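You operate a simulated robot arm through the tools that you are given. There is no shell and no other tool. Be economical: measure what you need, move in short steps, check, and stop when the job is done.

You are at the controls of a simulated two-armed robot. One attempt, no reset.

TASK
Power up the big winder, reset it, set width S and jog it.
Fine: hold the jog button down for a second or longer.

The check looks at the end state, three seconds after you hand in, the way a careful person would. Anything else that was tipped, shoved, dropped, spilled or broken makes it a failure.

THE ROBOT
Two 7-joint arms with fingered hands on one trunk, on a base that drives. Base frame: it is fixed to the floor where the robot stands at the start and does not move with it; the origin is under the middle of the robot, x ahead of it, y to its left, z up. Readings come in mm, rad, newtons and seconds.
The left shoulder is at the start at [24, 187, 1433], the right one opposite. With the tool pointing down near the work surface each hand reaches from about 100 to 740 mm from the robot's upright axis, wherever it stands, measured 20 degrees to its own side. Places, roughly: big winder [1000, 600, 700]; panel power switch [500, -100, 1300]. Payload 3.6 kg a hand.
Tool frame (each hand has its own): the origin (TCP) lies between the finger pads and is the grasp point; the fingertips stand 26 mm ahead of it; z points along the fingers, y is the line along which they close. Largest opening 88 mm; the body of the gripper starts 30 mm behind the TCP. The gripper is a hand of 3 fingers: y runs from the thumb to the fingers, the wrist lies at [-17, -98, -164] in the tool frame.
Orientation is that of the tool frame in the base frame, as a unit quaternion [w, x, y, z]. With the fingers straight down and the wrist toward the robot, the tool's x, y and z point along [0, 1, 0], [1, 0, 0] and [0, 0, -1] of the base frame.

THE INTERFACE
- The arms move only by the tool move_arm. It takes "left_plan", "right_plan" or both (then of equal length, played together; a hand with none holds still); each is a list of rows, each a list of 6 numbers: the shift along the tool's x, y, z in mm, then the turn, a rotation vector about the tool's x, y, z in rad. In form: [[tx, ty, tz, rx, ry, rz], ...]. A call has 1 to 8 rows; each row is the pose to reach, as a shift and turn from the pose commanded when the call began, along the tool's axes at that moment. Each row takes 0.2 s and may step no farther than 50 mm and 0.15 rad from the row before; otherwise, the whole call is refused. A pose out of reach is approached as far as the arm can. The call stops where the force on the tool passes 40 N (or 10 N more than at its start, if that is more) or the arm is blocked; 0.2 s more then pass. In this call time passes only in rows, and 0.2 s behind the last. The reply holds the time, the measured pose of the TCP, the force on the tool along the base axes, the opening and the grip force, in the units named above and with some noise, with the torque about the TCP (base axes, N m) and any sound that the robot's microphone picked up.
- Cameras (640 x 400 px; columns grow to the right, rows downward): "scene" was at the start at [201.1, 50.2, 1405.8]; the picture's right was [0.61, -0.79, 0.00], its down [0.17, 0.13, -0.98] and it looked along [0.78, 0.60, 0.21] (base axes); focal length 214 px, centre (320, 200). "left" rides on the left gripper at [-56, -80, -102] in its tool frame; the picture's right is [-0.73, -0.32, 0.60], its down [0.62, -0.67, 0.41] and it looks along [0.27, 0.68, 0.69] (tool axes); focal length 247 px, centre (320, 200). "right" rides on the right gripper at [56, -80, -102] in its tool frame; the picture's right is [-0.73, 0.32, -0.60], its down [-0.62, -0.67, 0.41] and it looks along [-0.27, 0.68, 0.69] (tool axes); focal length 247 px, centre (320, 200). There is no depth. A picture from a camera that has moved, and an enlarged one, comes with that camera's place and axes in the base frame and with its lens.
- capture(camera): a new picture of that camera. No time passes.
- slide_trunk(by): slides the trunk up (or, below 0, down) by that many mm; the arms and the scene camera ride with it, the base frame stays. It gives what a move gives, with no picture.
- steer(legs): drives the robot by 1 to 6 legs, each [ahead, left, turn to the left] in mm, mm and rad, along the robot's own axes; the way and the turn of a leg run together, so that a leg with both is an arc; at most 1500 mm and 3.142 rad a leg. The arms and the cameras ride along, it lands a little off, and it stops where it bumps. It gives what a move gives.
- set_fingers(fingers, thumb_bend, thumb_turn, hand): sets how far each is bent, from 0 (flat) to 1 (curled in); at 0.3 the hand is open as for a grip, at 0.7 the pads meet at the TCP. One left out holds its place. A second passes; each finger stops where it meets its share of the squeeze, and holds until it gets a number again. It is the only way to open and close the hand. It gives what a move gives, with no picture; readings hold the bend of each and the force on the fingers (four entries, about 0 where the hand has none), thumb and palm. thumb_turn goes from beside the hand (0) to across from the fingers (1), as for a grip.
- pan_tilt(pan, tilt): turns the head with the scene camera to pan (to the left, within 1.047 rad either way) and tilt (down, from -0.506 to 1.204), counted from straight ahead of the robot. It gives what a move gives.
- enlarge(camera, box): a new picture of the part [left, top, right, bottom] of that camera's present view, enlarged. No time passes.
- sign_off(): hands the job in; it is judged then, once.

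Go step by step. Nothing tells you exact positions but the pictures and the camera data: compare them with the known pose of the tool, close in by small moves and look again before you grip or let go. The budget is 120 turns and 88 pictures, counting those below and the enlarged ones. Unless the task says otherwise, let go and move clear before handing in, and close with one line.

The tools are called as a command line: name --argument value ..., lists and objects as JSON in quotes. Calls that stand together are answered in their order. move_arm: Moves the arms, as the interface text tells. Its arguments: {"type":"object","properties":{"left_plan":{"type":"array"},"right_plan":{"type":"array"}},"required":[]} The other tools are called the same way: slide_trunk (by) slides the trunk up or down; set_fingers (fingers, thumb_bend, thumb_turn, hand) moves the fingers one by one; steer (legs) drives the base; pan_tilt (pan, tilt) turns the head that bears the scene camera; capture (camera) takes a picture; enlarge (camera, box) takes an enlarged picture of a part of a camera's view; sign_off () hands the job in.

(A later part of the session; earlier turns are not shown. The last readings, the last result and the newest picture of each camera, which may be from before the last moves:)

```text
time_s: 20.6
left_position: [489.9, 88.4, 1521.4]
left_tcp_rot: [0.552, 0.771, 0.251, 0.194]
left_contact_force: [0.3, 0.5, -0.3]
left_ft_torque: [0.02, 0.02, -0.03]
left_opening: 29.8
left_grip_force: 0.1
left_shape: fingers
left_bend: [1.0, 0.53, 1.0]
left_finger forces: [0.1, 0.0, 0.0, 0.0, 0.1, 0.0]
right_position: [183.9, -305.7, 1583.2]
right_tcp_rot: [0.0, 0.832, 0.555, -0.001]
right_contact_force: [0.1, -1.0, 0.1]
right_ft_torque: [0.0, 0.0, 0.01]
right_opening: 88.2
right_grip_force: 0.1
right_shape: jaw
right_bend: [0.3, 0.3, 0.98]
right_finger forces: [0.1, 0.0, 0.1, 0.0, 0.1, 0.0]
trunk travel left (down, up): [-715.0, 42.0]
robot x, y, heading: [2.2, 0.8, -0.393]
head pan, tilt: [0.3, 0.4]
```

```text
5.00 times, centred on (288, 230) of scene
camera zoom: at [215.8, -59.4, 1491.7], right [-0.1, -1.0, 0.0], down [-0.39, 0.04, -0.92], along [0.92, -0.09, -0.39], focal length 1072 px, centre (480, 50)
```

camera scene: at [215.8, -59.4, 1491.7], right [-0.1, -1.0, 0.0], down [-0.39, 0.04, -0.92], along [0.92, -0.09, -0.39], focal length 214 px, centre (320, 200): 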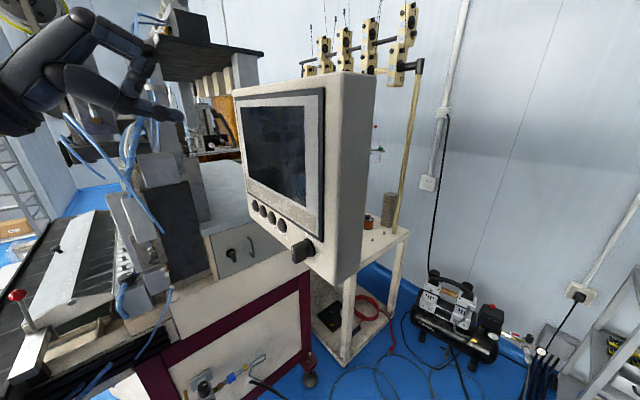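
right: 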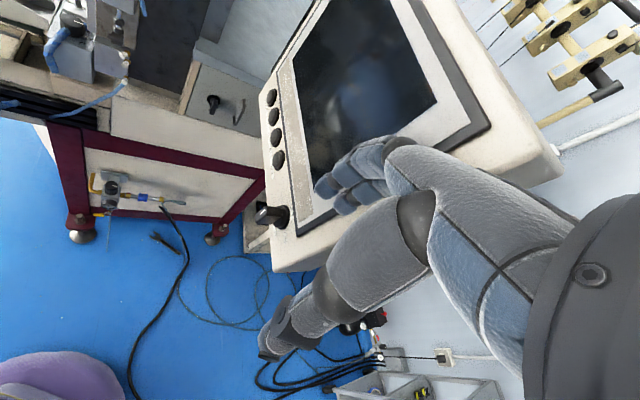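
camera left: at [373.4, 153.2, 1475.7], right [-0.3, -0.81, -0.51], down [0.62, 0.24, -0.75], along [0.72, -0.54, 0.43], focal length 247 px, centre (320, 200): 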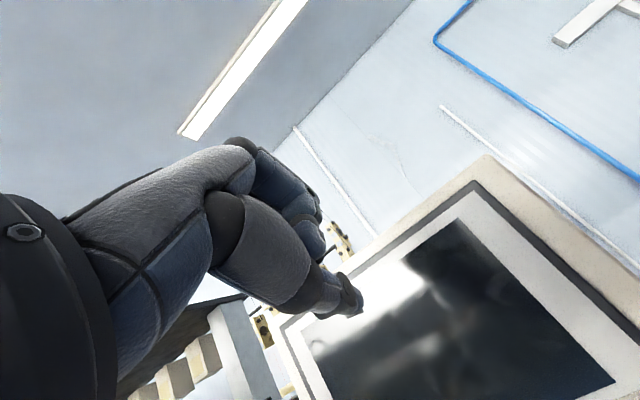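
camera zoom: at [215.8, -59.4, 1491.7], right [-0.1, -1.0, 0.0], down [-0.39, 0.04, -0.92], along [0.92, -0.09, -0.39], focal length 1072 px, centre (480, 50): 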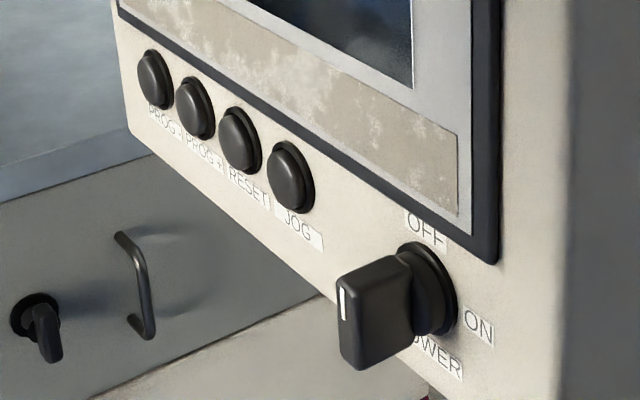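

Refined positions: RESET front (621,1,1284), JOG front (587,-22,1284), power handle axis from base (511,-72,1282) to front (493,-44,1283). Moving the thumb tip down to a standoff left of the handle.

move_arm --left_plan '[[-11, -32, 26, 0, 0, 0], [-22, -63, 53, 0, 0, 0], [-33, -95, 79, 0, 0, 0], [-45, -126, 106, 0, 0, 0], [-56, -158, 132, 0, 0, 0]]'

capture --camera "scene"

capture --camera "left"

```text
time_s: 21.8
left_position: [495.6, -7.6, 1329.7]
left_tcp_rot: [0.552, 0.772, 0.249, 0.193]
left_contact_force: [-0.5, -1.1, 0.8]
left_ft_torque: [0.01, -0.02, -0.01]
left_opening: 30.0
left_grip_force: 0.0
left_shape: fingers
left_bend: [1.0, 0.53, 1.0]
left_finger forces: [0.1, 0.0, 0.0, 0.1, 0.0, 0.0]
right_position: [184.6, -306.6, 1583.3]
right_tcp_rot: [-0.001, 0.833, 0.554, -0.001]
right_contact_force: [0.3, 0.3, 0.1]
right_ft_torque: [0.04, 0.0, -0.02]
right_opening: 87.7
right_grip_force: 0.0
right_shape: jaw
right_bend: [0.3, 0.3, 0.98]
right_finger forces: [0.1, 0.1, 0.0, 0.1, 0.0, 0.0]
trunk travel left (down, up): [-715.0, 42.0]
robot x, y, heading: [1.7, 1.4, -0.397]
head pan, tilt: [0.3, 0.4]
```

```text
52 pictures are left
camera scene: at [215.9, -60.7, 1491.6], right [-0.1, -1.0, 0.0], down [-0.39, 0.04, -0.92], along [0.92, -0.09, -0.39], focal length 214 px, centre (320, 200)
```

scene: 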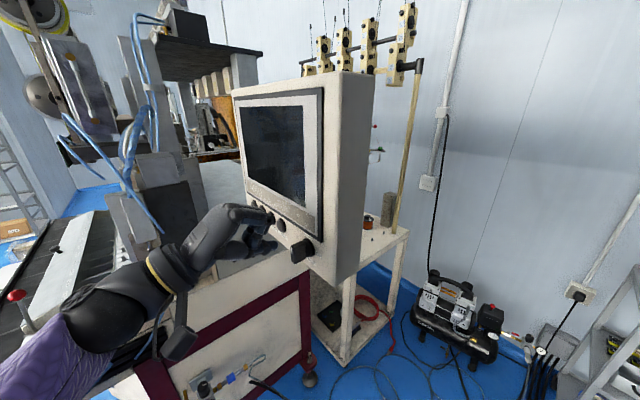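

```text
51 pictures are left
camera left: at [379.1, 57.2, 1285.3], right [-0.3, -0.81, -0.51], down [0.62, 0.24, -0.75], along [0.72, -0.54, 0.43], focal length 247 px, centre (320, 200)
```

left: 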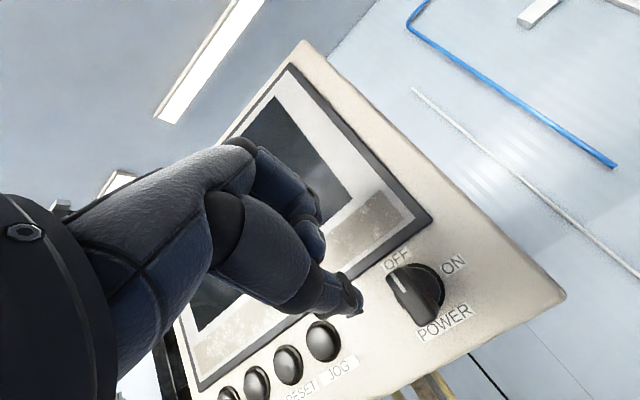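

move_arm --left_plan '[[-1, 7, 20, 0, 0, 0], [-2, 13, 40, 0, 0, 0]]'

enlarge --camera "scene" --box '[230, 185, 340, 275]'

enlarge --camera "left" --box '[270, 180, 510, 400]'

```text
time_s: 22.4
left_position: [518.1, -41.2, 1327.1]
left_tcp_rot: [0.551, 0.773, 0.249, 0.193]
left_contact_force: [1.0, -0.5, -0.7]
left_ft_torque: [0.02, -0.01, -0.01]
left_opening: 30.1
left_grip_force: 0.0
left_shape: fingers
left_bend: [1.0, 0.53, 1.0]
left_finger forces: [0.1, 0.1, 0.1, 0.0, 0.0, 0.1]
right_position: [184.1, -304.8, 1584.5]
right_tcp_rot: [-0.001, 0.833, 0.554, 0.0]
right_contact_force: [0.7, -0.3, 0.3]
right_ft_torque: [-0.03, -0.02, -0.02]
right_opening: 87.7
right_grip_force: 0.1
right_shape: jaw
right_bend: [0.3, 0.3, 0.98]
right_finger forces: [0.0, 0.1, 0.0, 0.0, 0.0, 0.1]
trunk travel left (down, up): [-715.0, 42.0]
robot x, y, heading: [1.9, 2.0, -0.398]
head pan, tilt: [0.3, 0.4]
```

```text
4.44 times, centred on (285, 230) of scene
camera zoom: at [216.2, -60.7, 1491.5], right [-0.1, -1.0, 0.0], down [-0.39, 0.04, -0.92], along [0.92, -0.09, -0.39], focal length 953 px, centre (476, 67)
```

zoom: 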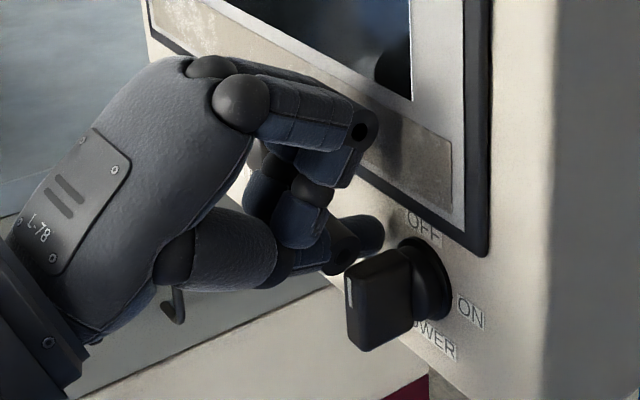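

```text
1.82 times, centred on (390, 290) of left
camera zoom: at [402.1, 23.5, 1282.3], right [-0.3, -0.81, -0.51], down [0.62, 0.24, -0.75], along [0.72, -0.54, 0.43], focal length 449 px, centre (193, 36)
```

zoom: 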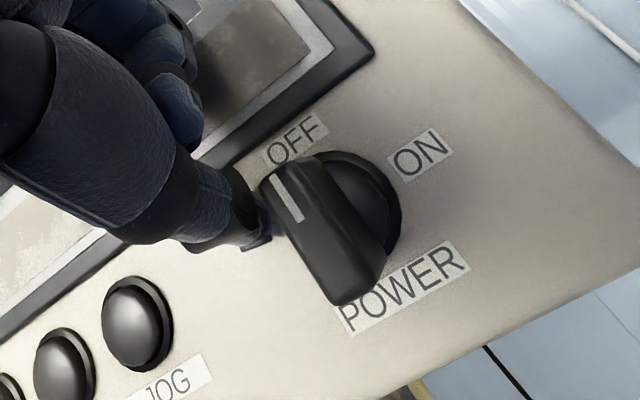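

The thumb sits just left of the blade's top, so I'll sweep it over in an arc toward ON.

move_arm --left_plan '[[-11, 4, -1, 0, 0, 0], [-17, 8, -2, 0, 0, 0], [-22, 9.5, -3, 0, 0, 0], [-30, 9.5, -3, 0, 0, 0], [-34, 6.6, -2, 0, 0, 0], [-37, 2, -1, 0, 0, 0]]'

enlarge --camera "scene" --box '[230, 185, 340, 275]'

enlarge --camera "left" --box '[270, 180, 510, 400]'

```text
time_s: 23.8
left_position: [501.4, -45.4, 1334.1]
left_tcp_rot: [0.539, 0.779, 0.233, 0.22]
left_contact_force: [1.0, 0.4, 4.8]
left_ft_torque: [-0.01, -0.06, 0.03]
left_opening: 29.5
left_grip_force: 2.3
left_shape: fingers
left_bend: [1.0, 0.56, 1.0]
left_finger forces: [0.0, 0.0, 0.0, 0.1, 4.1, 0.0]
right_position: [183.7, -305.2, 1583.3]
right_tcp_rot: [-0.001, 0.832, 0.554, 0.0]
right_contact_force: [-0.5, 0.0, -0.9]
right_ft_torque: [0.01, -0.01, 0.01]
right_opening: 87.9
right_grip_force: 0.1
right_shape: jaw
right_bend: [0.3, 0.3, 0.98]
right_finger forces: [0.0, 0.0, 0.0, 0.1, 0.0, 0.0]
trunk travel left (down, up): [-715.0, 42.0]
robot x, y, heading: [0.5, 0.6, -0.396]
head pan, tilt: [0.3, 0.4]
```

```text
4.44 times, centred on (285, 230) of scene
camera zoom: at [215.6, -59.6, 1491.8], right [-0.1, -1.0, 0.0], down [-0.39, 0.04, -0.92], along [0.92, -0.09, -0.39], focal length 953 px, centre (476, 67)
```

zoom: 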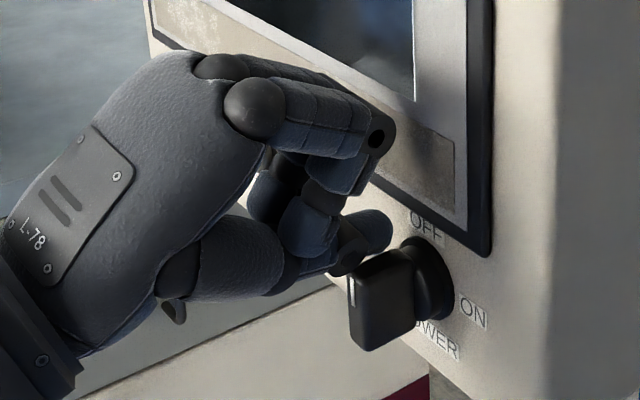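

```text
1.82 times, centred on (390, 290) of left
camera zoom: at [386.8, 21.1, 1287.0], right [-0.27, -0.78, -0.56], down [0.66, 0.28, -0.7], along [0.71, -0.56, 0.44], focal length 449 px, centre (193, 36)
```

zoom: 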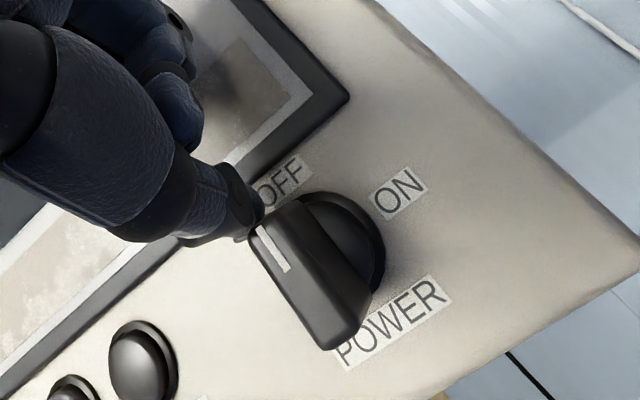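

The thumb met the blade but the arm deflected; I'll pull straight back to see whether the arm tracks freely at that offset.

move_arm --left_plan '[[0, -6, -20, 0, 0, 0], [0, -13, -40, 0, 0, 0]]'

```text
time_s: 24.4
left_position: [471.0, -18.0, 1333.1]
left_tcp_rot: [0.541, 0.779, 0.235, 0.214]
left_contact_force: [-1.0, -1.6, -0.8]
left_ft_torque: [0.02, 0.0, 0.02]
left_opening: 29.5
left_grip_force: 0.1
left_shape: fingers
left_bend: [1.0, 0.53, 1.0]
left_finger forces: [0.1, 0.1, 0.1, 0.0, 0.1, 0.0]
right_position: [183.9, -304.9, 1584.7]
right_tcp_rot: [0.0, 0.832, 0.555, 0.0]
right_contact_force: [-1.1, 0.4, 0.5]
right_ft_torque: [0.02, 0.01, -0.01]
right_opening: 87.9
right_grip_force: 0.1
right_shape: jaw
right_bend: [0.3, 0.3, 0.98]
right_finger forces: [0.0, 0.0, 0.1, 0.0, 0.0, 0.1]
trunk travel left (down, up): [-715.0, 42.0]
robot x, y, heading: [2.5, -0.4, -0.393]
head pan, tilt: [0.3, 0.4]
```

The arm is at a wrist limit again in this direction. I'll back the hand off while unwinding yaw by 0.3, then turn the robot 0.3 rad further right.

move_arm --left_plan '[[19, -11, -31, 0.001, 0.057, -0.019], [38, -21, -62, 0.003, 0.114, -0.038], [58, -32, -92, 0.004, 0.171, -0.057], [77, -42, -123, 0.006, 0.228, -0.076], [96, -53, -154, 0.007, 0.285, -0.095]]'

steer --legs '[[0, 0, -0.3]]'

pan_tilt --pan 0.6 --tilt 0.4

capture --camera "scene"

```text
time_s: 25.6
left_position: [448.2, 168.0, 1335.8]
left_tcp_rot: [0.504, 0.741, 0.338, 0.288]
left_contact_force: [-0.8, 0.9, -0.6]
left_ft_torque: [0.01, -0.02, 0.01]
left_opening: 29.7
left_grip_force: 0.1
left_shape: fingers
left_bend: [1.0, 0.53, 1.0]
left_finger forces: [0.0, 0.0, 0.0, 0.0, 0.0, 0.0]
right_position: [183.3, -304.9, 1584.7]
right_tcp_rot: [-0.001, 0.833, 0.554, -0.001]
right_contact_force: [0.3, -0.2, -0.4]
right_ft_torque: [0.02, 0.0, 0.02]
right_opening: 87.6
right_grip_force: 0.2
right_shape: jaw
right_bend: [0.3, 0.3, 0.98]
right_finger forces: [0.0, 0.0, 0.1, 0.0, 0.0, 0.0]
trunk travel left (down, up): [-715.0, 42.0]
robot x, y, heading: [1.6, -3.1, -0.398]
head pan, tilt: [0.3, 0.4]
```

```text
time_s: 27.0
left_position: [476.8, 28.6, 1334.6]
left_tcp_rot: [0.54, 0.784, 0.224, 0.208]
left_contact_force: [0.6, -0.5, -1.2]
left_ft_torque: [-0.01, -0.05, -0.03]
left_opening: 29.8
left_grip_force: 0.1
left_shape: fingers
left_bend: [1.0, 0.53, 1.0]
left_finger forces: [0.0, 0.0, 0.1, 0.1, 0.0, 0.0]
right_position: [85.0, -345.5, 1583.9]
right_tcp_rot: [-0.001, 0.906, 0.424, -0.001]
right_contact_force: [0.7, -0.5, -0.3]
right_ft_torque: [-0.02, -0.01, 0.0]
right_opening: 87.6
right_grip_force: 0.1
right_shape: jaw
right_bend: [0.3, 0.3, 0.98]
right_finger forces: [0.0, 0.0, 0.0, 0.0, 0.0, 0.0]
trunk travel left (down, up): [-715.0, 42.0]
robot x, y, heading: [2.7, -0.5, -0.696]
head pan, tilt: [0.3, 0.4]
```

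```text
time_s: 27.8
left_position: [475.6, 28.9, 1333.6]
left_tcp_rot: [0.538, 0.786, 0.222, 0.208]
left_contact_force: [-0.5, 0.0, 0.1]
left_ft_torque: [0.0, 0.02, -0.05]
left_opening: 29.6
left_grip_force: 0.0
left_shape: fingers
left_bend: [1.0, 0.53, 1.0]
left_finger forces: [0.0, 0.1, 0.1, 0.1, 0.0, 0.0]
right_position: [85.4, -346.0, 1582.8]
right_tcp_rot: [-0.001, 0.906, 0.423, 0.0]
right_contact_force: [0.4, 0.1, 0.2]
right_ft_torque: [0.0, 0.0, 0.03]
right_opening: 87.7
right_grip_force: 0.1
right_shape: jaw
right_bend: [0.3, 0.3, 0.98]
right_finger forces: [0.1, 0.1, 0.0, 0.1, 0.1, 0.0]
trunk travel left (down, up): [-715.0, 42.0]
robot x, y, heading: [0.7, -1.7, -0.697]
head pan, tilt: [0.6, 0.4]
```

```text
46 pictures are left
camera scene: at [195.3, -93.1, 1491.7], right [-0.1, -1.0, 0.0], down [-0.39, 0.04, -0.92], along [0.92, -0.09, -0.39], focal length 214 px, centre (320, 200)
```

scene: 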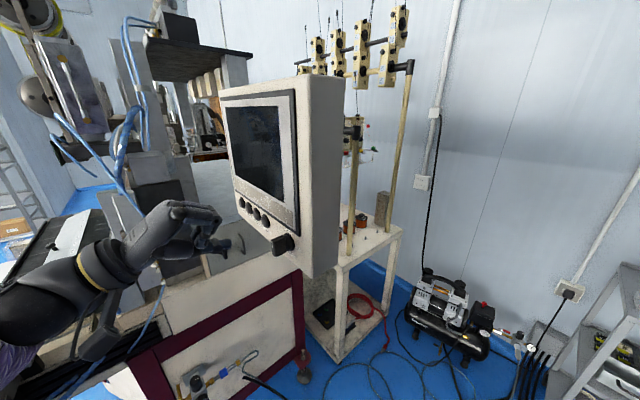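

move_arm --left_plan '[[-4, 7, 23, 0, 0, 0], [-8, 14, 47, 0, 0, 0], [-8, 21, 66, 0, 0, 0], [-9, 27, 84, 0, 0, 0]]'

enlarge --camera "left" --box '[270, 180, 510, 400]'

```text
time_s: 28.8
left_position: [522.1, -42.7, 1326.5]
left_tcp_rot: [0.528, 0.793, 0.217, 0.214]
left_contact_force: [-0.7, 0.0, -0.4]
left_ft_torque: [0.01, 0.01, 0.01]
left_opening: 29.6
left_grip_force: 0.1
left_shape: fingers
left_bend: [1.0, 0.53, 1.0]
left_finger forces: [0.1, 0.0, 0.1, 0.1, 0.1, 0.1]
right_position: [86.5, -346.7, 1582.5]
right_tcp_rot: [-0.001, 0.906, 0.422, 0.0]
right_contact_force: [0.0, -0.2, 0.2]
right_ft_torque: [0.02, -0.01, 0.02]
right_opening: 88.0
right_grip_force: 0.0
right_shape: jaw
right_bend: [0.3, 0.3, 0.98]
right_finger forces: [0.0, 0.0, 0.1, 0.0, 0.0, 0.0]
trunk travel left (down, up): [-715.0, 42.0]
robot x, y, heading: [1.2, -1.5, -0.693]
head pan, tilt: [0.6, 0.4]
```

```text
1.82 times, centred on (390, 290) of left
camera zoom: at [409.5, 29.0, 1281.3], right [-0.3, -0.75, -0.59], down [0.66, 0.28, -0.69], along [0.69, -0.59, 0.42], focal length 449 px, centre (193, 36)
```

zoom: 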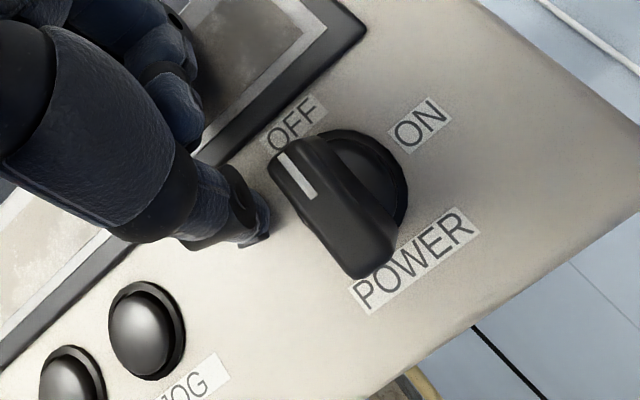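

move_arm --left_plan '[[-14, 6, -3, 0, 0, 0], [-20, 10, -4, 0, 0, 0], [-26, 13, -5, 0, 0, 0], [-34, 13, -5, 0, 0, 0], [-40, 10, -5, 0, 0, 0], [-42, 5, -3, 0, 0, 0]]'

enlarge --camera "left" --box '[270, 180, 510, 400]'

```text
time_s: 30.2
left_position: [499.8, -57.9, 1341.5]
left_tcp_rot: [0.524, 0.794, 0.192, 0.243]
left_contact_force: [-1.2, 6.6, 2.9]
left_ft_torque: [0.18, -0.03, 0.11]
left_opening: 30.5
left_grip_force: 3.1
left_shape: fingers
left_bend: [1.0, 0.54, 1.0]
left_finger forces: [0.1, 0.1, 0.1, 0.0, 5.3, 0.0]
right_position: [85.5, -344.1, 1584.4]
right_tcp_rot: [0.0, 0.906, 0.423, 0.0]
right_contact_force: [0.1, 1.1, -0.2]
right_ft_torque: [-0.01, 0.01, -0.03]
right_opening: 88.0
right_grip_force: 0.2
right_shape: jaw
right_bend: [0.3, 0.3, 0.98]
right_finger forces: [0.0, 0.1, 0.0, 0.0, 0.0, 0.1]
trunk travel left (down, up): [-715.0, 42.0]
robot x, y, heading: [2.0, 0.2, -0.699]
head pan, tilt: [0.6, 0.4]
```

```text
1.82 times, centred on (390, 290) of left
camera zoom: at [390.8, 16.3, 1292.0], right [-0.26, -0.73, -0.63], down [0.71, 0.3, -0.64], along [0.65, -0.61, 0.44], focal length 449 px, centre (193, 36)
```

zoom: 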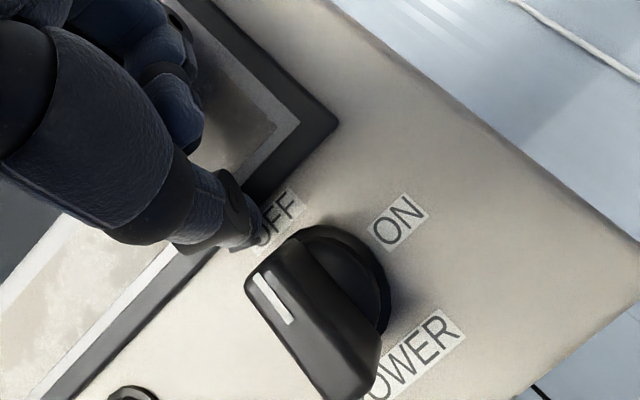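

The thumb slid over the blade without turning it, as the detent is stiff. A proper grip and twist is better: I'll back off, roll the hand so the palm faces sideways, and open it.

move_arm --left_plan '[[10, 10, -40, 0, 0, 0], [20, 0, -85, 0, 0, 0], [20, 0, -110, 0, 0, -0.14], [20, 0, -110, 0, 0, -0.28], [20, 0, -110, 0, 0, -0.42], [20, 0, -110, 0, 0, -0.56], [20, 0, -110, 0, 0, -0.7], [20, 0, -110, 0, 0, -0.84]]'

move_arm --left_plan '[[0, 0, 0, 0, 0, -0.14], [0, 0, 0, 0, 0, -0.28], [0, 0, 0, 0, 0, -0.42], [0, 0, 0, 0, 0, -0.56], [0, 0, 0, 0, 0, -0.7]]'

set_fingers --hand "left" --fingers 0.4 --thumb_bend 0.4 --thumb_turn 1.0

capture --camera "scene"

capture --camera "left"

```text
time_s: 31.4
left_position: [446.3, 24.2, 1381.5]
left_tcp_rot: [0.551, 0.763, 0.31, 0.135]
left_contact_force: [-0.5, -0.5, 0.1]
left_ft_torque: [-0.02, 0.03, 0.02]
left_opening: 29.8
left_grip_force: 0.0
left_shape: fingers
left_bend: [1.0, 0.53, 1.0]
left_finger forces: [0.0, 0.0, 0.0, 0.0, 0.1, 0.0]
right_position: [85.6, -345.2, 1583.4]
right_tcp_rot: [-0.001, 0.906, 0.423, -0.001]
right_contact_force: [0.3, 0.9, -0.3]
right_ft_torque: [0.05, 0.02, 0.01]
right_opening: 87.6
right_grip_force: 0.0
right_shape: jaw
right_bend: [0.3, 0.3, 0.98]
right_finger forces: [0.0, 0.0, 0.1, 0.0, 0.1, 0.0]
trunk travel left (down, up): [-715.0, 42.0]
robot x, y, heading: [2.5, 3.3, -0.695]
head pan, tilt: [0.6, 0.4]
stopped in row 5 (left hand): the arm was blocked; the commanded pose is now the measured one
```

```text
time_s: 32.5
left_position: [448.2, 21.3, 1386.1]
left_tcp_rot: [0.543, 0.703, 0.459, 0.002]
left_contact_force: [0.7, -0.1, -0.2]
left_ft_torque: [-0.02, 0.0, 0.01]
left_opening: 29.8
left_grip_force: 0.0
left_shape: fingers
left_bend: [1.0, 0.53, 1.0]
left_finger forces: [0.0, 0.0, 0.1, 0.0, 0.0, 0.0]
left hand out of reach, approached as far as the arm can: row 5
right_position: [86.7, -346.8, 1583.4]
right_tcp_rot: [0.0, 0.906, 0.423, 0.0]
right_contact_force: [0.5, -0.7, 0.6]
right_ft_torque: [-0.05, -0.02, 0.04]
right_opening: 88.1
right_grip_force: 0.0
right_shape: jaw
right_bend: [0.3, 0.3, 0.98]
right_finger forces: [0.1, 0.1, 0.1, 0.1, 0.1, 0.0]
trunk travel left (down, up): [-715.0, 42.0]
robot x, y, heading: [2.9, -2.0, -0.695]
head pan, tilt: [0.6, 0.4]
stopped in row 5 (left hand): the arm was blocked; the commanded pose is now the measured one
```

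```text
time_s: 33.5
left_position: [447.9, 22.2, 1386.4]
left_tcp_rot: [0.543, 0.703, 0.459, 0.002]
left_contact_force: [0.3, 0.5, 0.4]
left_ft_torque: [0.01, 0.0, 0.04]
left_opening: 66.2
left_grip_force: 0.1
left_shape: fingers
left_bend: [0.4, 0.4, 0.99]
left_finger forces: [0.0, 0.0, 0.0, 0.0, 0.0, 0.0]
right_position: [86.3, -346.5, 1582.7]
right_tcp_rot: [-0.001, 0.906, 0.423, -0.001]
right_contact_force: [0.2, 0.0, -0.6]
right_ft_torque: [0.03, -0.03, 0.01]
right_opening: 87.8
right_grip_force: 0.0
right_shape: jaw
right_bend: [0.3, 0.3, 0.98]
right_finger forces: [0.0, 0.0, 0.1, 0.0, 0.1, 0.0]
trunk travel left (down, up): [-715.0, 42.0]
robot x, y, heading: [1.0, 0.4, -0.7]
head pan, tilt: [0.6, 0.4]
```

```text
43 pictures are left
camera scene: at [195.4, -93.1, 1491.7], right [-0.1, -1.0, 0.0], down [-0.39, 0.04, -0.92], along [0.92, -0.09, -0.39], focal length 214 px, centre (320, 200)
```

scene: 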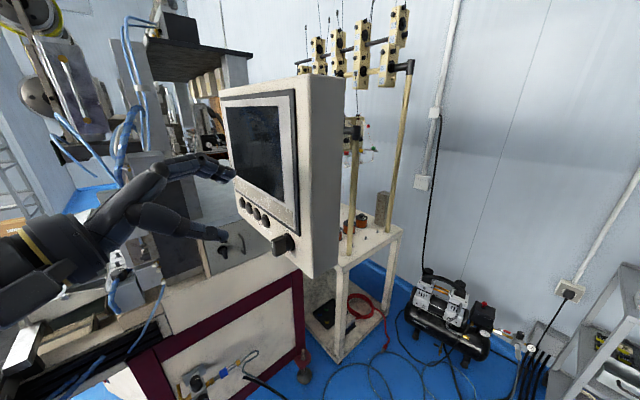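

```text
42 pictures are left
camera left: at [313.6, 62.0, 1395.0], right [-0.33, -0.94, -0.13], down [0.14, 0.08, -0.99], along [0.93, -0.34, 0.1], focal length 247 px, centre (320, 200)
```

left: 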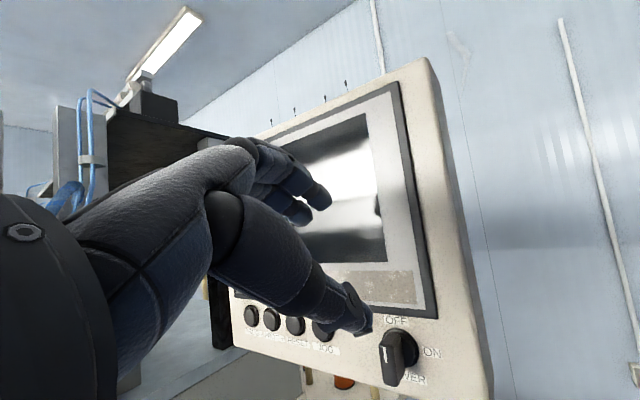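

Roll range is limited here, so gripping with the blade vertical isn't possible with this arm. I'll retry the thumb push with an easier roll, keeping the push level and lower on the blade so it can't ride over the top.

set_fingers --hand "left" --fingers 1.0 --thumb_bend 0.55 --thumb_turn 1.0

move_arm --left_plan '[[15, -2, 22, 0, 0, 0.1], [30, -4, 44, 0, 0, 0.2], [45, -6, 66, 0, 0, 0.3]]'

enlarge --camera "left" --box '[200, 150, 520, 400]'

```text
time_s: 34.5
left_position: [446.9, 21.9, 1385.8]
left_tcp_rot: [0.543, 0.702, 0.46, 0.003]
left_contact_force: [-0.5, -0.2, -0.9]
left_ft_torque: [0.01, -0.02, -0.02]
left_opening: 25.8
left_grip_force: 0.0
left_shape: fingers
left_bend: [0.98, 0.53, 1.0]
left_finger forces: [0.0, 0.0, 0.1, 0.1, 0.1, 0.0]
right_position: [86.4, -345.8, 1584.2]
right_tcp_rot: [0.0, 0.906, 0.423, 0.0]
right_contact_force: [-0.1, -0.1, 0.2]
right_ft_torque: [-0.02, -0.02, -0.03]
right_opening: 87.8
right_grip_force: 0.0
right_shape: jaw
right_bend: [0.3, 0.3, 0.98]
right_finger forces: [0.0, 0.1, 0.0, 0.0, 0.1, 0.0]
trunk travel left (down, up): [-715.0, 42.0]
robot x, y, heading: [-3.9, -0.5, -0.699]
head pan, tilt: [0.6, 0.4]
```

```text
time_s: 35.3
left_position: [504.7, 1.0, 1332.2]
left_tcp_rot: [0.537, 0.763, 0.351, 0.083]
left_contact_force: [1.6, 0.6, 0.4]
left_ft_torque: [0.0, -0.01, -0.02]
left_opening: 26.3
left_grip_force: 0.1
left_shape: fingers
left_bend: [0.98, 0.53, 1.0]
left_finger forces: [0.1, 0.0, 0.0, 0.0, 0.1, 0.0]
right_position: [88.2, -347.4, 1583.4]
right_tcp_rot: [-0.001, 0.906, 0.424, -0.001]
right_contact_force: [-0.7, 0.3, -0.4]
right_ft_torque: [0.02, 0.0, 0.01]
right_opening: 87.8
right_grip_force: 0.1
right_shape: jaw
right_bend: [0.3, 0.3, 0.98]
right_finger forces: [0.1, 0.0, 0.1, 0.0, 0.0, 0.1]
trunk travel left (down, up): [-715.0, 42.0]
robot x, y, heading: [-0.4, 5.0, -0.7]
head pan, tilt: [0.6, 0.4]
```

```text
1.60 times, centred on (360, 275) of left
camera zoom: at [376.2, 57.2, 1318.3], right [-0.38, -0.86, -0.34], down [0.37, 0.19, -0.91], along [0.85, -0.48, 0.24], focal length 395 px, centre (256, 80)
```

zoom: 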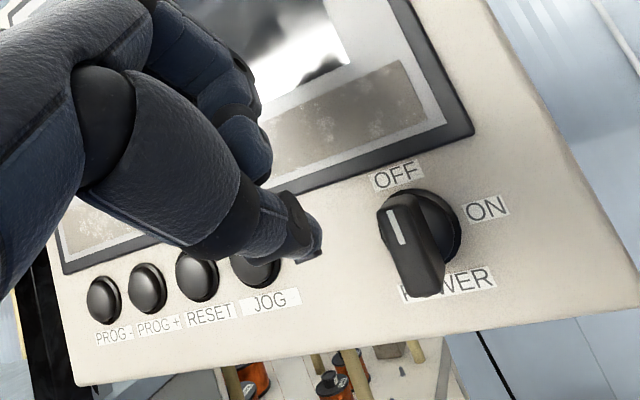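

move_arm --left_plan '[[-2, 8, 21, 0, 0, 0], [-4.4, 16, 42, 0, 0, 0], [-14, 13.3, 42, 0, 0, 0], [-22, 11, 42, 0, 0, 0], [-28, 9.4, 42, 0, 0, 0], [-34, 7.7, 42, 0, 0, 0], [-40, 6, 42, 0, 0, 0]]'

enlarge --camera "left" --box '[200, 150, 520, 400]'

```text
time_s: 36.9
left_position: [497.6, -57.5, 1329.2]
left_tcp_rot: [0.536, 0.763, 0.352, 0.082]
left_contact_force: [0.2, -0.3, 0.3]
left_ft_torque: [-0.02, 0.05, -0.05]
left_opening: 27.2
left_grip_force: 0.9
left_shape: fingers
left_bend: [0.99, 0.54, 1.0]
left_finger forces: [0.0, 0.1, 0.0, 0.1, 1.5, 0.0]
right_position: [84.9, -345.8, 1584.0]
right_tcp_rot: [-0.001, 0.906, 0.424, -0.001]
right_contact_force: [-0.9, -0.2, 0.6]
right_ft_torque: [-0.01, -0.02, -0.02]
right_opening: 87.8
right_grip_force: 0.0
right_shape: jaw
right_bend: [0.3, 0.3, 0.98]
right_finger forces: [0.1, 0.0, 0.0, 0.0, 0.0, 0.0]
trunk travel left (down, up): [-715.0, 42.0]
robot x, y, heading: [-2.5, 0.3, -0.695]
head pan, tilt: [0.6, 0.4]
```

```text
1.60 times, centred on (360, 275) of left
camera zoom: at [369.9, -0.9, 1315.4], right [-0.39, -0.86, -0.34], down [0.37, 0.19, -0.91], along [0.84, -0.48, 0.24], focal length 395 px, centre (256, 80)
```

zoom: 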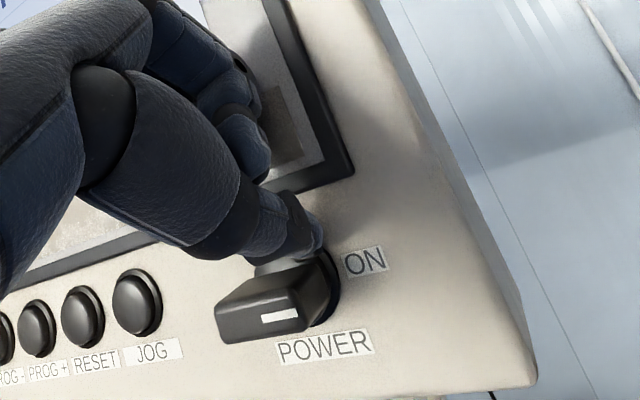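

The switch has turned to ON. I'll lift off, back away, and check the screen.

move_arm --left_plan '[[2, 4, -20, 0, 0, 0], [3, -8, -40, 0, 0, 0], [5, -20, -60, 0, 0, 0]]'

enlarge --camera "scene" --box '[210, 70, 370, 290]'

enlarge --camera "left" --box '[160, 100, 520, 400]'

```text
time_s: 37.7
left_position: [459.7, -4.8, 1338.4]
left_tcp_rot: [0.538, 0.762, 0.35, 0.083]
left_contact_force: [0.6, -0.3, -0.2]
left_ft_torque: [0.0, -0.02, 0.0]
left_opening: 27.5
left_grip_force: 0.0
left_shape: fingers
left_bend: [0.99, 0.53, 1.0]
left_finger forces: [0.0, 0.0, 0.1, 0.1, 0.1, 0.0]
right_position: [84.9, -345.6, 1585.1]
right_tcp_rot: [-0.001, 0.906, 0.424, 0.0]
right_contact_force: [0.1, -0.9, 0.4]
right_ft_torque: [0.01, -0.01, 0.02]
right_opening: 87.4
right_grip_force: 0.0
right_shape: jaw
right_bend: [0.3, 0.3, 0.98]
right_finger forces: [0.0, 0.1, 0.0, 0.1, 0.0, 0.1]
trunk travel left (down, up): [-715.0, 42.0]
robot x, y, heading: [0.4, 2.4, -0.691]
head pan, tilt: [0.6, 0.4]
```

```text
1.82 times, centred on (290, 180) of scene
camera zoom: at [194.9, -92.5, 1491.8], right [-0.1, -1.0, 0.0], down [-0.39, 0.04, -0.92], along [0.92, -0.09, -0.39], focal length 390 px, centre (374, 236)
```

zoom: 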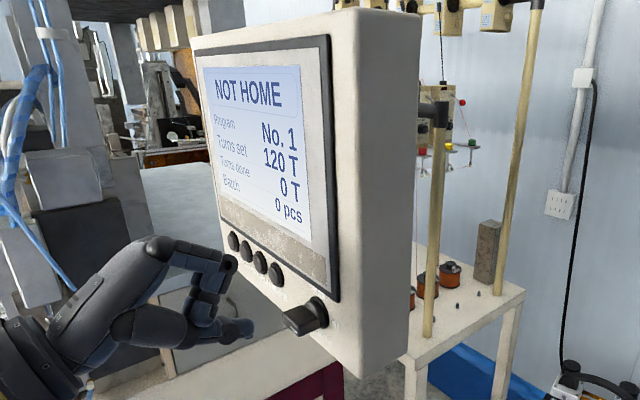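

```text
1.33 times, centred on (340, 250) of left
camera zoom: at [332.2, 51.7, 1324.1], right [-0.38, -0.86, -0.34], down [0.37, 0.19, -0.91], along [0.84, -0.48, 0.25], focal length 329 px, centre (293, 133)
```

zoom: 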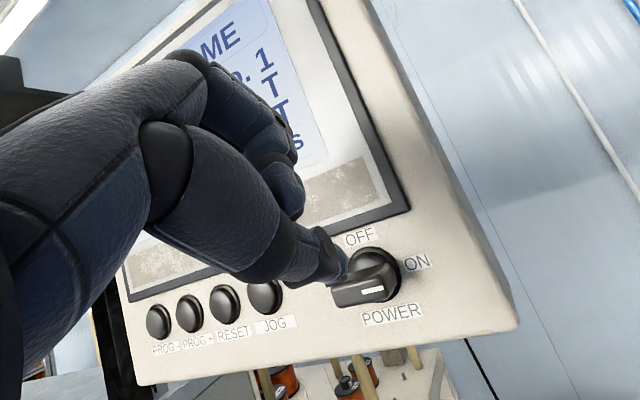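

The machine shows "NOT HOME". Next is RESET: moving the thumb to a standoff in front of it, pitching up a little so only the thumb leads.

move_arm --left_plan '[[35, 10, 10, -0.06, 0, 0], [70, 21, 21, -0.12, 0, 0], [105, 31, 31, -0.19, 0, 0], [140, 41, 42, -0.25, 0, 0]]'

enlarge --camera "left" --box '[160, 100, 520, 400]'

enlarge --camera "scene" --box '[200, 170, 320, 260]'

```text
time_s: 38.7
left_position: [607.2, 41.8, 1319.5]
left_tcp_rot: [0.629, 0.689, 0.338, 0.126]
left_contact_force: [-1.0, -0.4, -0.5]
left_ft_torque: [-0.01, -0.03, -0.02]
left_opening: 27.8
left_grip_force: 0.1
left_shape: fingers
left_bend: [0.99, 0.53, 1.0]
left_finger forces: [0.0, 0.1, 0.1, 0.0, 0.0, 0.0]
right_position: [87.2, -346.1, 1583.1]
right_tcp_rot: [-0.001, 0.906, 0.423, -0.002]
right_contact_force: [-0.2, -1.0, 0.1]
right_ft_torque: [-0.01, 0.02, 0.0]
right_opening: 87.7
right_grip_force: 0.1
right_shape: jaw
right_bend: [0.3, 0.3, 0.98]
right_finger forces: [0.0, 0.0, 0.1, 0.0, 0.0, 0.1]
trunk travel left (down, up): [-715.0, 42.0]
robot x, y, heading: [-2.9, 1.8, -0.695]
head pan, tilt: [0.6, 0.4]
```

```text
1.33 times, centred on (340, 250) of left
camera zoom: at [480.1, 86.0, 1276.0], right [-0.28, -0.93, -0.23], down [0.5, 0.06, -0.86], along [0.82, -0.36, 0.45], focal length 329 px, centre (293, 133)
```

zoom: 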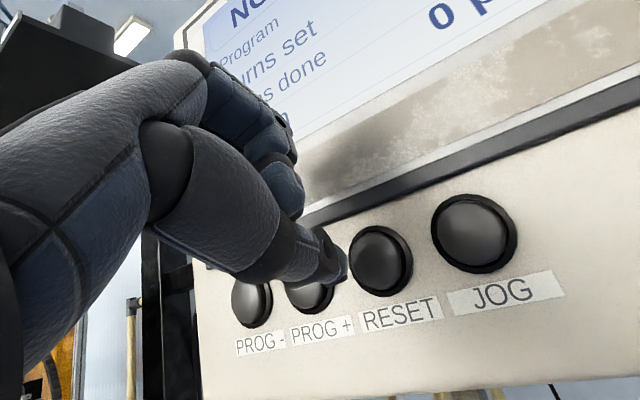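

```text
4.44 times, centred on (260, 215) of scene
camera zoom: at [197.1, -92.8, 1491.4], right [-0.1, -1.0, 0.0], down [-0.39, 0.04, -0.92], along [0.92, -0.09, -0.39], focal length 953 px, centre (587, 133)
```

zoom: 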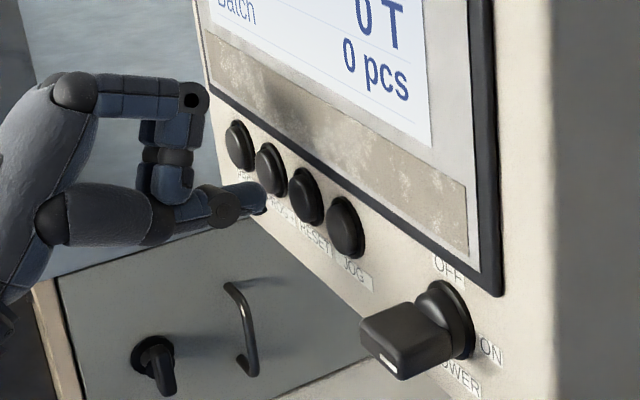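

Thumb is level with RESET, about 22 mm off its face. Pressing in gently along the panel normal.

move_arm --left_plan '[[-4, 2.8, 15.4, 0, 0, 0], [-4.7, 3.8, 21.3, 0, 0, 0], [-5.2, 4.4, 25.2, 0, 0, 0], [-5.5, 4.9, 28, 0, 0, 0]]'

enlarge --camera "scene" --box '[190, 70, 350, 260]'

```text
time_s: 39.9
left_position: [615.3, 25.7, 1323.6]
left_tcp_rot: [0.632, 0.686, 0.337, 0.128]
left_contact_force: [-18.5, 24.1, 8.3]
left_ft_torque: [0.83, 0.76, -0.31]
left_opening: 28.9
left_grip_force: 15.2
left_shape: fingers
left_bend: [0.99, 0.52, 1.0]
left_finger forces: [0.0, 0.0, 0.0, 0.0, 30.2, 0.0]
right_position: [81.3, -340.5, 1584.6]
right_tcp_rot: [0.002, 0.905, 0.425, 0.0]
right_contact_force: [0.6, 0.1, -0.1]
right_ft_torque: [0.01, 0.01, 0.0]
right_opening: 87.8
right_grip_force: 0.2
right_shape: jaw
right_bend: [0.3, 0.3, 0.98]
right_finger forces: [0.0, 0.0, 0.0, 0.0, 0.0, 0.1]
trunk travel left (down, up): [-715.0, 42.0]
robot x, y, heading: [-0.0, 0.9, -0.691]
head pan, tilt: [0.6, 0.4]
heard: click
stopped in row 4 (left hand): the force on the tool passed its limit at 41 N (the readings are from after the stop); the commanded pose is now the measured one
```

```text
2.11 times, centred on (270, 165) of scene
camera zoom: at [190.9, -87.7, 1492.6], right [-0.09, -1.0, 0.0], down [-0.38, 0.03, -0.92], along [0.92, -0.09, -0.39], focal length 452 px, centre (425, 274)
```

zoom: 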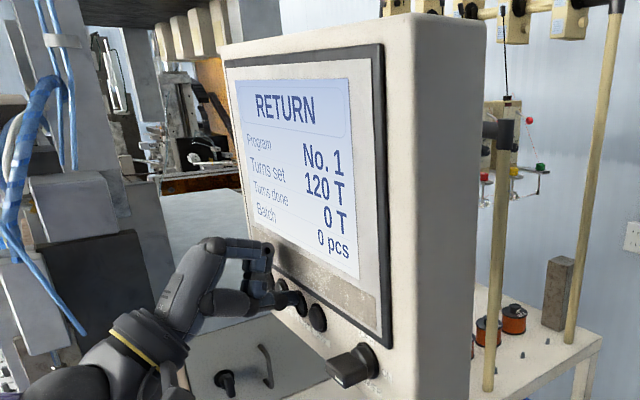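

RESET clicked and the screen shows "RETURN". Backing off and watching for home.

move_arm --left_plan '[[2, -3, -20, 0, 0, 0], [5, -7, -45, 0, 0, 0], [8, -10, -70, 0, 0, 0]]'

enlarge --camera "scene" --box '[190, 70, 350, 260]'

```text
time_s: 40.7
left_position: [580.2, 78.0, 1322.7]
left_tcp_rot: [0.629, 0.689, 0.338, 0.127]
left_contact_force: [0.3, 0.7, -0.5]
left_ft_torque: [0.01, 0.03, 0.01]
left_opening: 28.5
left_grip_force: 0.0
left_shape: fingers
left_bend: [0.99, 0.53, 1.0]
left_finger forces: [0.0, 0.0, 0.1, 0.1, 0.0, 0.0]
right_position: [85.1, -346.0, 1584.2]
right_tcp_rot: [-0.001, 0.905, 0.424, -0.001]
right_contact_force: [0.2, -0.4, 0.3]
right_ft_torque: [0.0, -0.01, -0.03]
right_opening: 87.8
right_grip_force: 0.1
right_shape: jaw
right_bend: [0.3, 0.3, 0.98]
right_finger forces: [0.1, 0.0, 0.1, 0.1, 0.1, 0.0]
trunk travel left (down, up): [-715.0, 42.0]
robot x, y, heading: [2.2, -2.4, -0.702]
head pan, tilt: [0.6, 0.4]
```

```text
2.11 times, centred on (270, 165) of scene
camera zoom: at [195.4, -92.5, 1491.7], right [-0.1, -1.0, 0.0], down [-0.39, 0.04, -0.92], along [0.92, -0.09, -0.39], focal length 452 px, centre (425, 274)
```

zoom: 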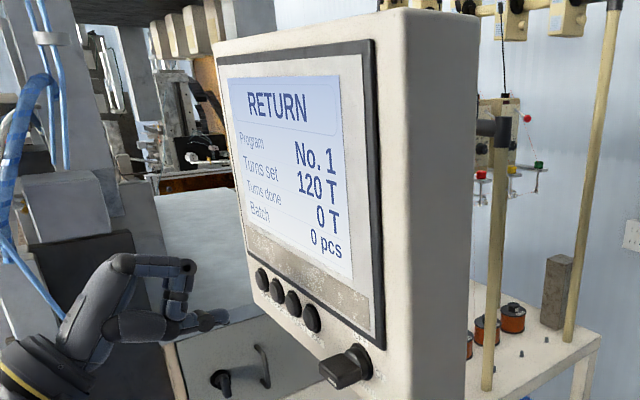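

Homing is under way; meanwhile I prepare for the WIDTH knob: withdraw the left hand and rotate it to point down.

move_arm --left_plan '[[-14, 7, -28, 0.02, -0.004, 0.011], [-30, 14, -58, 0.117, -0.0245, 0.064], [-45, 21, -87, 0.235, -0.049, 0.128], [-60, 28, -116, 0.352, -0.0735, 0.193], [-75, 35, -145, 0.469, -0.098, 0.257], [-75, 35, -145, 0.587, -0.1225, 0.321], [-75, 35, -145, 0.704, -0.147, 0.385], [-75, 35, -145, 0.82, -0.1715, 0.449]]'

move_arm --left_plan '[[0, 0, 0, 0.117, -0.0245, 0.064], [0, 0, 0, 0.235, -0.049, 0.128], [0, 0, 0, 0.352, -0.0735, 0.193], [0, 0, 0, 0.469, -0.098, 0.257], [0, 0, 0, 0.587, -0.1225, 0.321]]'

enlarge --camera "scene" --box '[190, 70, 350, 260]'

```text
time_s: 42.5
left_position: [447.4, 146.1, 1401.0]
left_tcp_rot: [0.287, 0.944, 0.149, 0.059]
left_contact_force: [0.6, 0.0, 0.8]
left_ft_torque: [-0.04, 0.02, 0.02]
left_opening: 28.4
left_grip_force: 0.1
left_shape: fingers
left_bend: [0.99, 0.53, 1.0]
left_finger forces: [0.0, 0.0, 0.1, 0.0, 0.1, 0.1]
right_position: [85.4, -346.4, 1582.5]
right_tcp_rot: [-0.001, 0.906, 0.424, -0.001]
right_contact_force: [0.2, -0.5, 0.0]
right_ft_torque: [0.02, 0.0, 0.0]
right_opening: 87.9
right_grip_force: 0.0
right_shape: jaw
right_bend: [0.3, 0.3, 0.98]
right_finger forces: [0.0, 0.1, 0.0, 0.0, 0.0, 0.0]
trunk travel left (down, up): [-715.0, 42.0]
robot x, y, heading: [1.2, -0.6, -0.691]
head pan, tilt: [0.6, 0.4]
```

```text
time_s: 43.7
left_position: [448.2, 143.9, 1400.5]
left_tcp_rot: [-0.002, 1.0, -0.008, 0.0]
left_contact_force: [0.2, -0.5, -0.3]
left_ft_torque: [-0.01, 0.0, 0.01]
left_opening: 28.8
left_grip_force: 0.1
left_shape: fingers
left_bend: [0.99, 0.53, 1.0]
left_finger forces: [0.0, 0.0, 0.0, 0.0, 0.0, 0.1]
right_position: [86.9, -347.0, 1583.0]
right_tcp_rot: [-0.001, 0.906, 0.424, -0.001]
right_contact_force: [0.3, -0.5, -0.7]
right_ft_torque: [0.01, -0.04, 0.02]
right_opening: 87.8
right_grip_force: 0.1
right_shape: jaw
right_bend: [0.3, 0.3, 0.98]
right_finger forces: [0.0, 0.0, 0.0, 0.0, 0.1, 0.0]
trunk travel left (down, up): [-715.0, 42.0]
robot x, y, heading: [-0.4, 0.6, -0.692]
head pan, tilt: [0.6, 0.4]
```

```text
2.11 times, centred on (270, 165) of scene
camera zoom: at [196.1, -93.2, 1491.5], right [-0.09, -1.0, 0.0], down [-0.39, 0.04, -0.92], along [0.92, -0.09, -0.39], focal length 452 px, centre (425, 274)
```

zoom: 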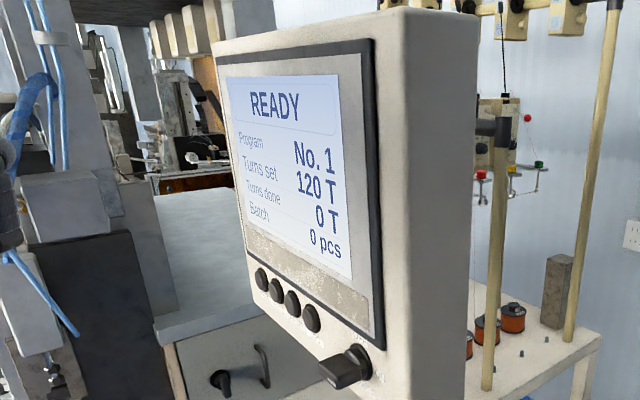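

The display now reads READY. Turning back and driving a bit closer to the WIDTH knob.

steer --legs '[[0, 0, 0.8], [130, 74, 0]]'

pan_tilt --pan 0.4 --tilt 0.7

capture --camera "scene"

capture --camera "left"

```text
time_s: 47.1
left_position: [338.6, 503.4, 1400.6]
left_tcp_rot: [-0.001, 0.927, 0.374, 0.003]
left_contact_force: [-1.3, 0.5, -0.4]
left_ft_torque: [0.02, 0.02, 0.0]
left_opening: 28.9
left_grip_force: 0.1
left_shape: fingers
left_bend: [0.99, 0.53, 1.0]
left_finger forces: [0.1, 0.0, 0.0, 0.0, 0.0, 0.0]
right_position: [427.8, -98.7, 1584.1]
right_tcp_rot: [0.0, 0.675, 0.737, 0.0]
right_contact_force: [-0.6, -0.2, -0.1]
right_ft_torque: [0.01, -0.03, 0.0]
right_opening: 87.7
right_grip_force: 0.1
right_shape: jaw
right_bend: [0.3, 0.3, 0.98]
right_finger forces: [0.1, 0.0, 0.0, 0.0, 0.0, 0.1]
trunk travel left (down, up): [-715.0, 42.0]
robot x, y, heading: [126.4, 87.4, 0.091]
head pan, tilt: [0.6, 0.4]
```

```text
time_s: 47.9
left_position: [341.0, 505.1, 1400.0]
left_tcp_rot: [-0.001, 0.927, 0.374, 0.0]
left_contact_force: [0.4, 0.9, 0.2]
left_ft_torque: [-0.01, 0.05, 0.01]
left_opening: 28.7
left_grip_force: 0.1
left_shape: fingers
left_bend: [0.99, 0.53, 1.0]
left_finger forces: [0.0, 0.0, 0.0, 0.0, 0.0, 0.1]
right_position: [430.6, -97.4, 1585.2]
right_tcp_rot: [0.0, 0.674, 0.738, -0.002]
right_contact_force: [-0.5, -0.4, 0.1]
right_ft_torque: [-0.02, 0.01, -0.01]
right_opening: 87.7
right_grip_force: 0.0
right_shape: jaw
right_bend: [0.3, 0.3, 0.98]
right_finger forces: [0.1, 0.1, 0.0, 0.0, 0.0, 0.0]
trunk travel left (down, up): [-715.0, 42.0]
robot x, y, heading: [125.5, 86.2, 0.094]
head pan, tilt: [0.4, 0.7]
```

```text
32 pictures are left
camera scene: at [333.6, 138.1, 1464.7], right [0.47, -0.88, 0.0], down [-0.57, -0.3, -0.76], along [0.68, 0.36, -0.64], focal length 214 px, centre (320, 200)
```

scene: 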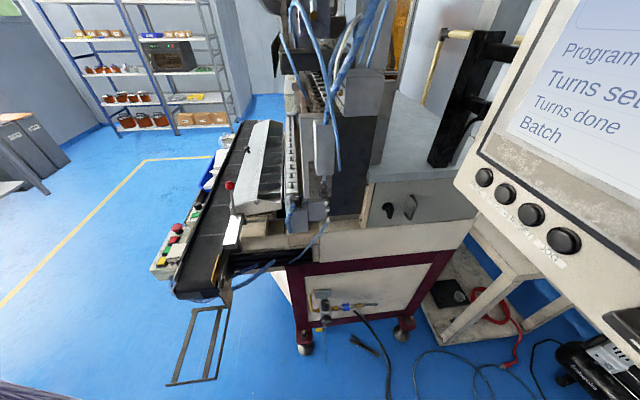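

```text
31 pictures are left
camera left: at [245.7, 524.3, 1502.1], right [-0.75, -0.28, -0.6], down [-0.01, 0.91, -0.41], along [0.66, -0.3, -0.69], focal length 247 px, centre (320, 200)
```

left: 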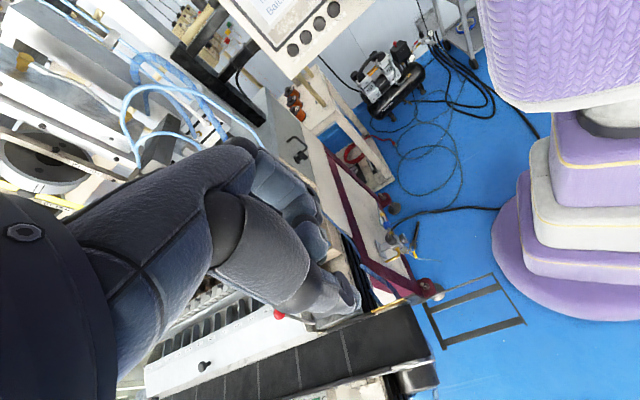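

enlarge --camera "scene" --box '[255, 160, 351, 240]'

```text
5.00 times, centred on (303, 200) of scene
camera zoom: at [333.6, 138.1, 1464.7], right [0.47, -0.88, 0.0], down [-0.57, -0.3, -0.76], along [0.68, 0.36, -0.64], focal length 1072 px, centre (405, 200)
```

zoom: 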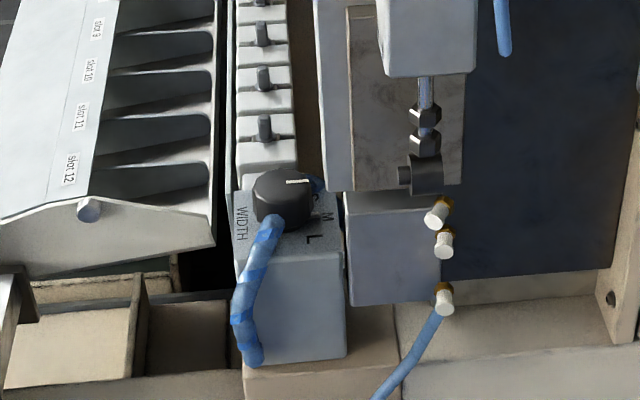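

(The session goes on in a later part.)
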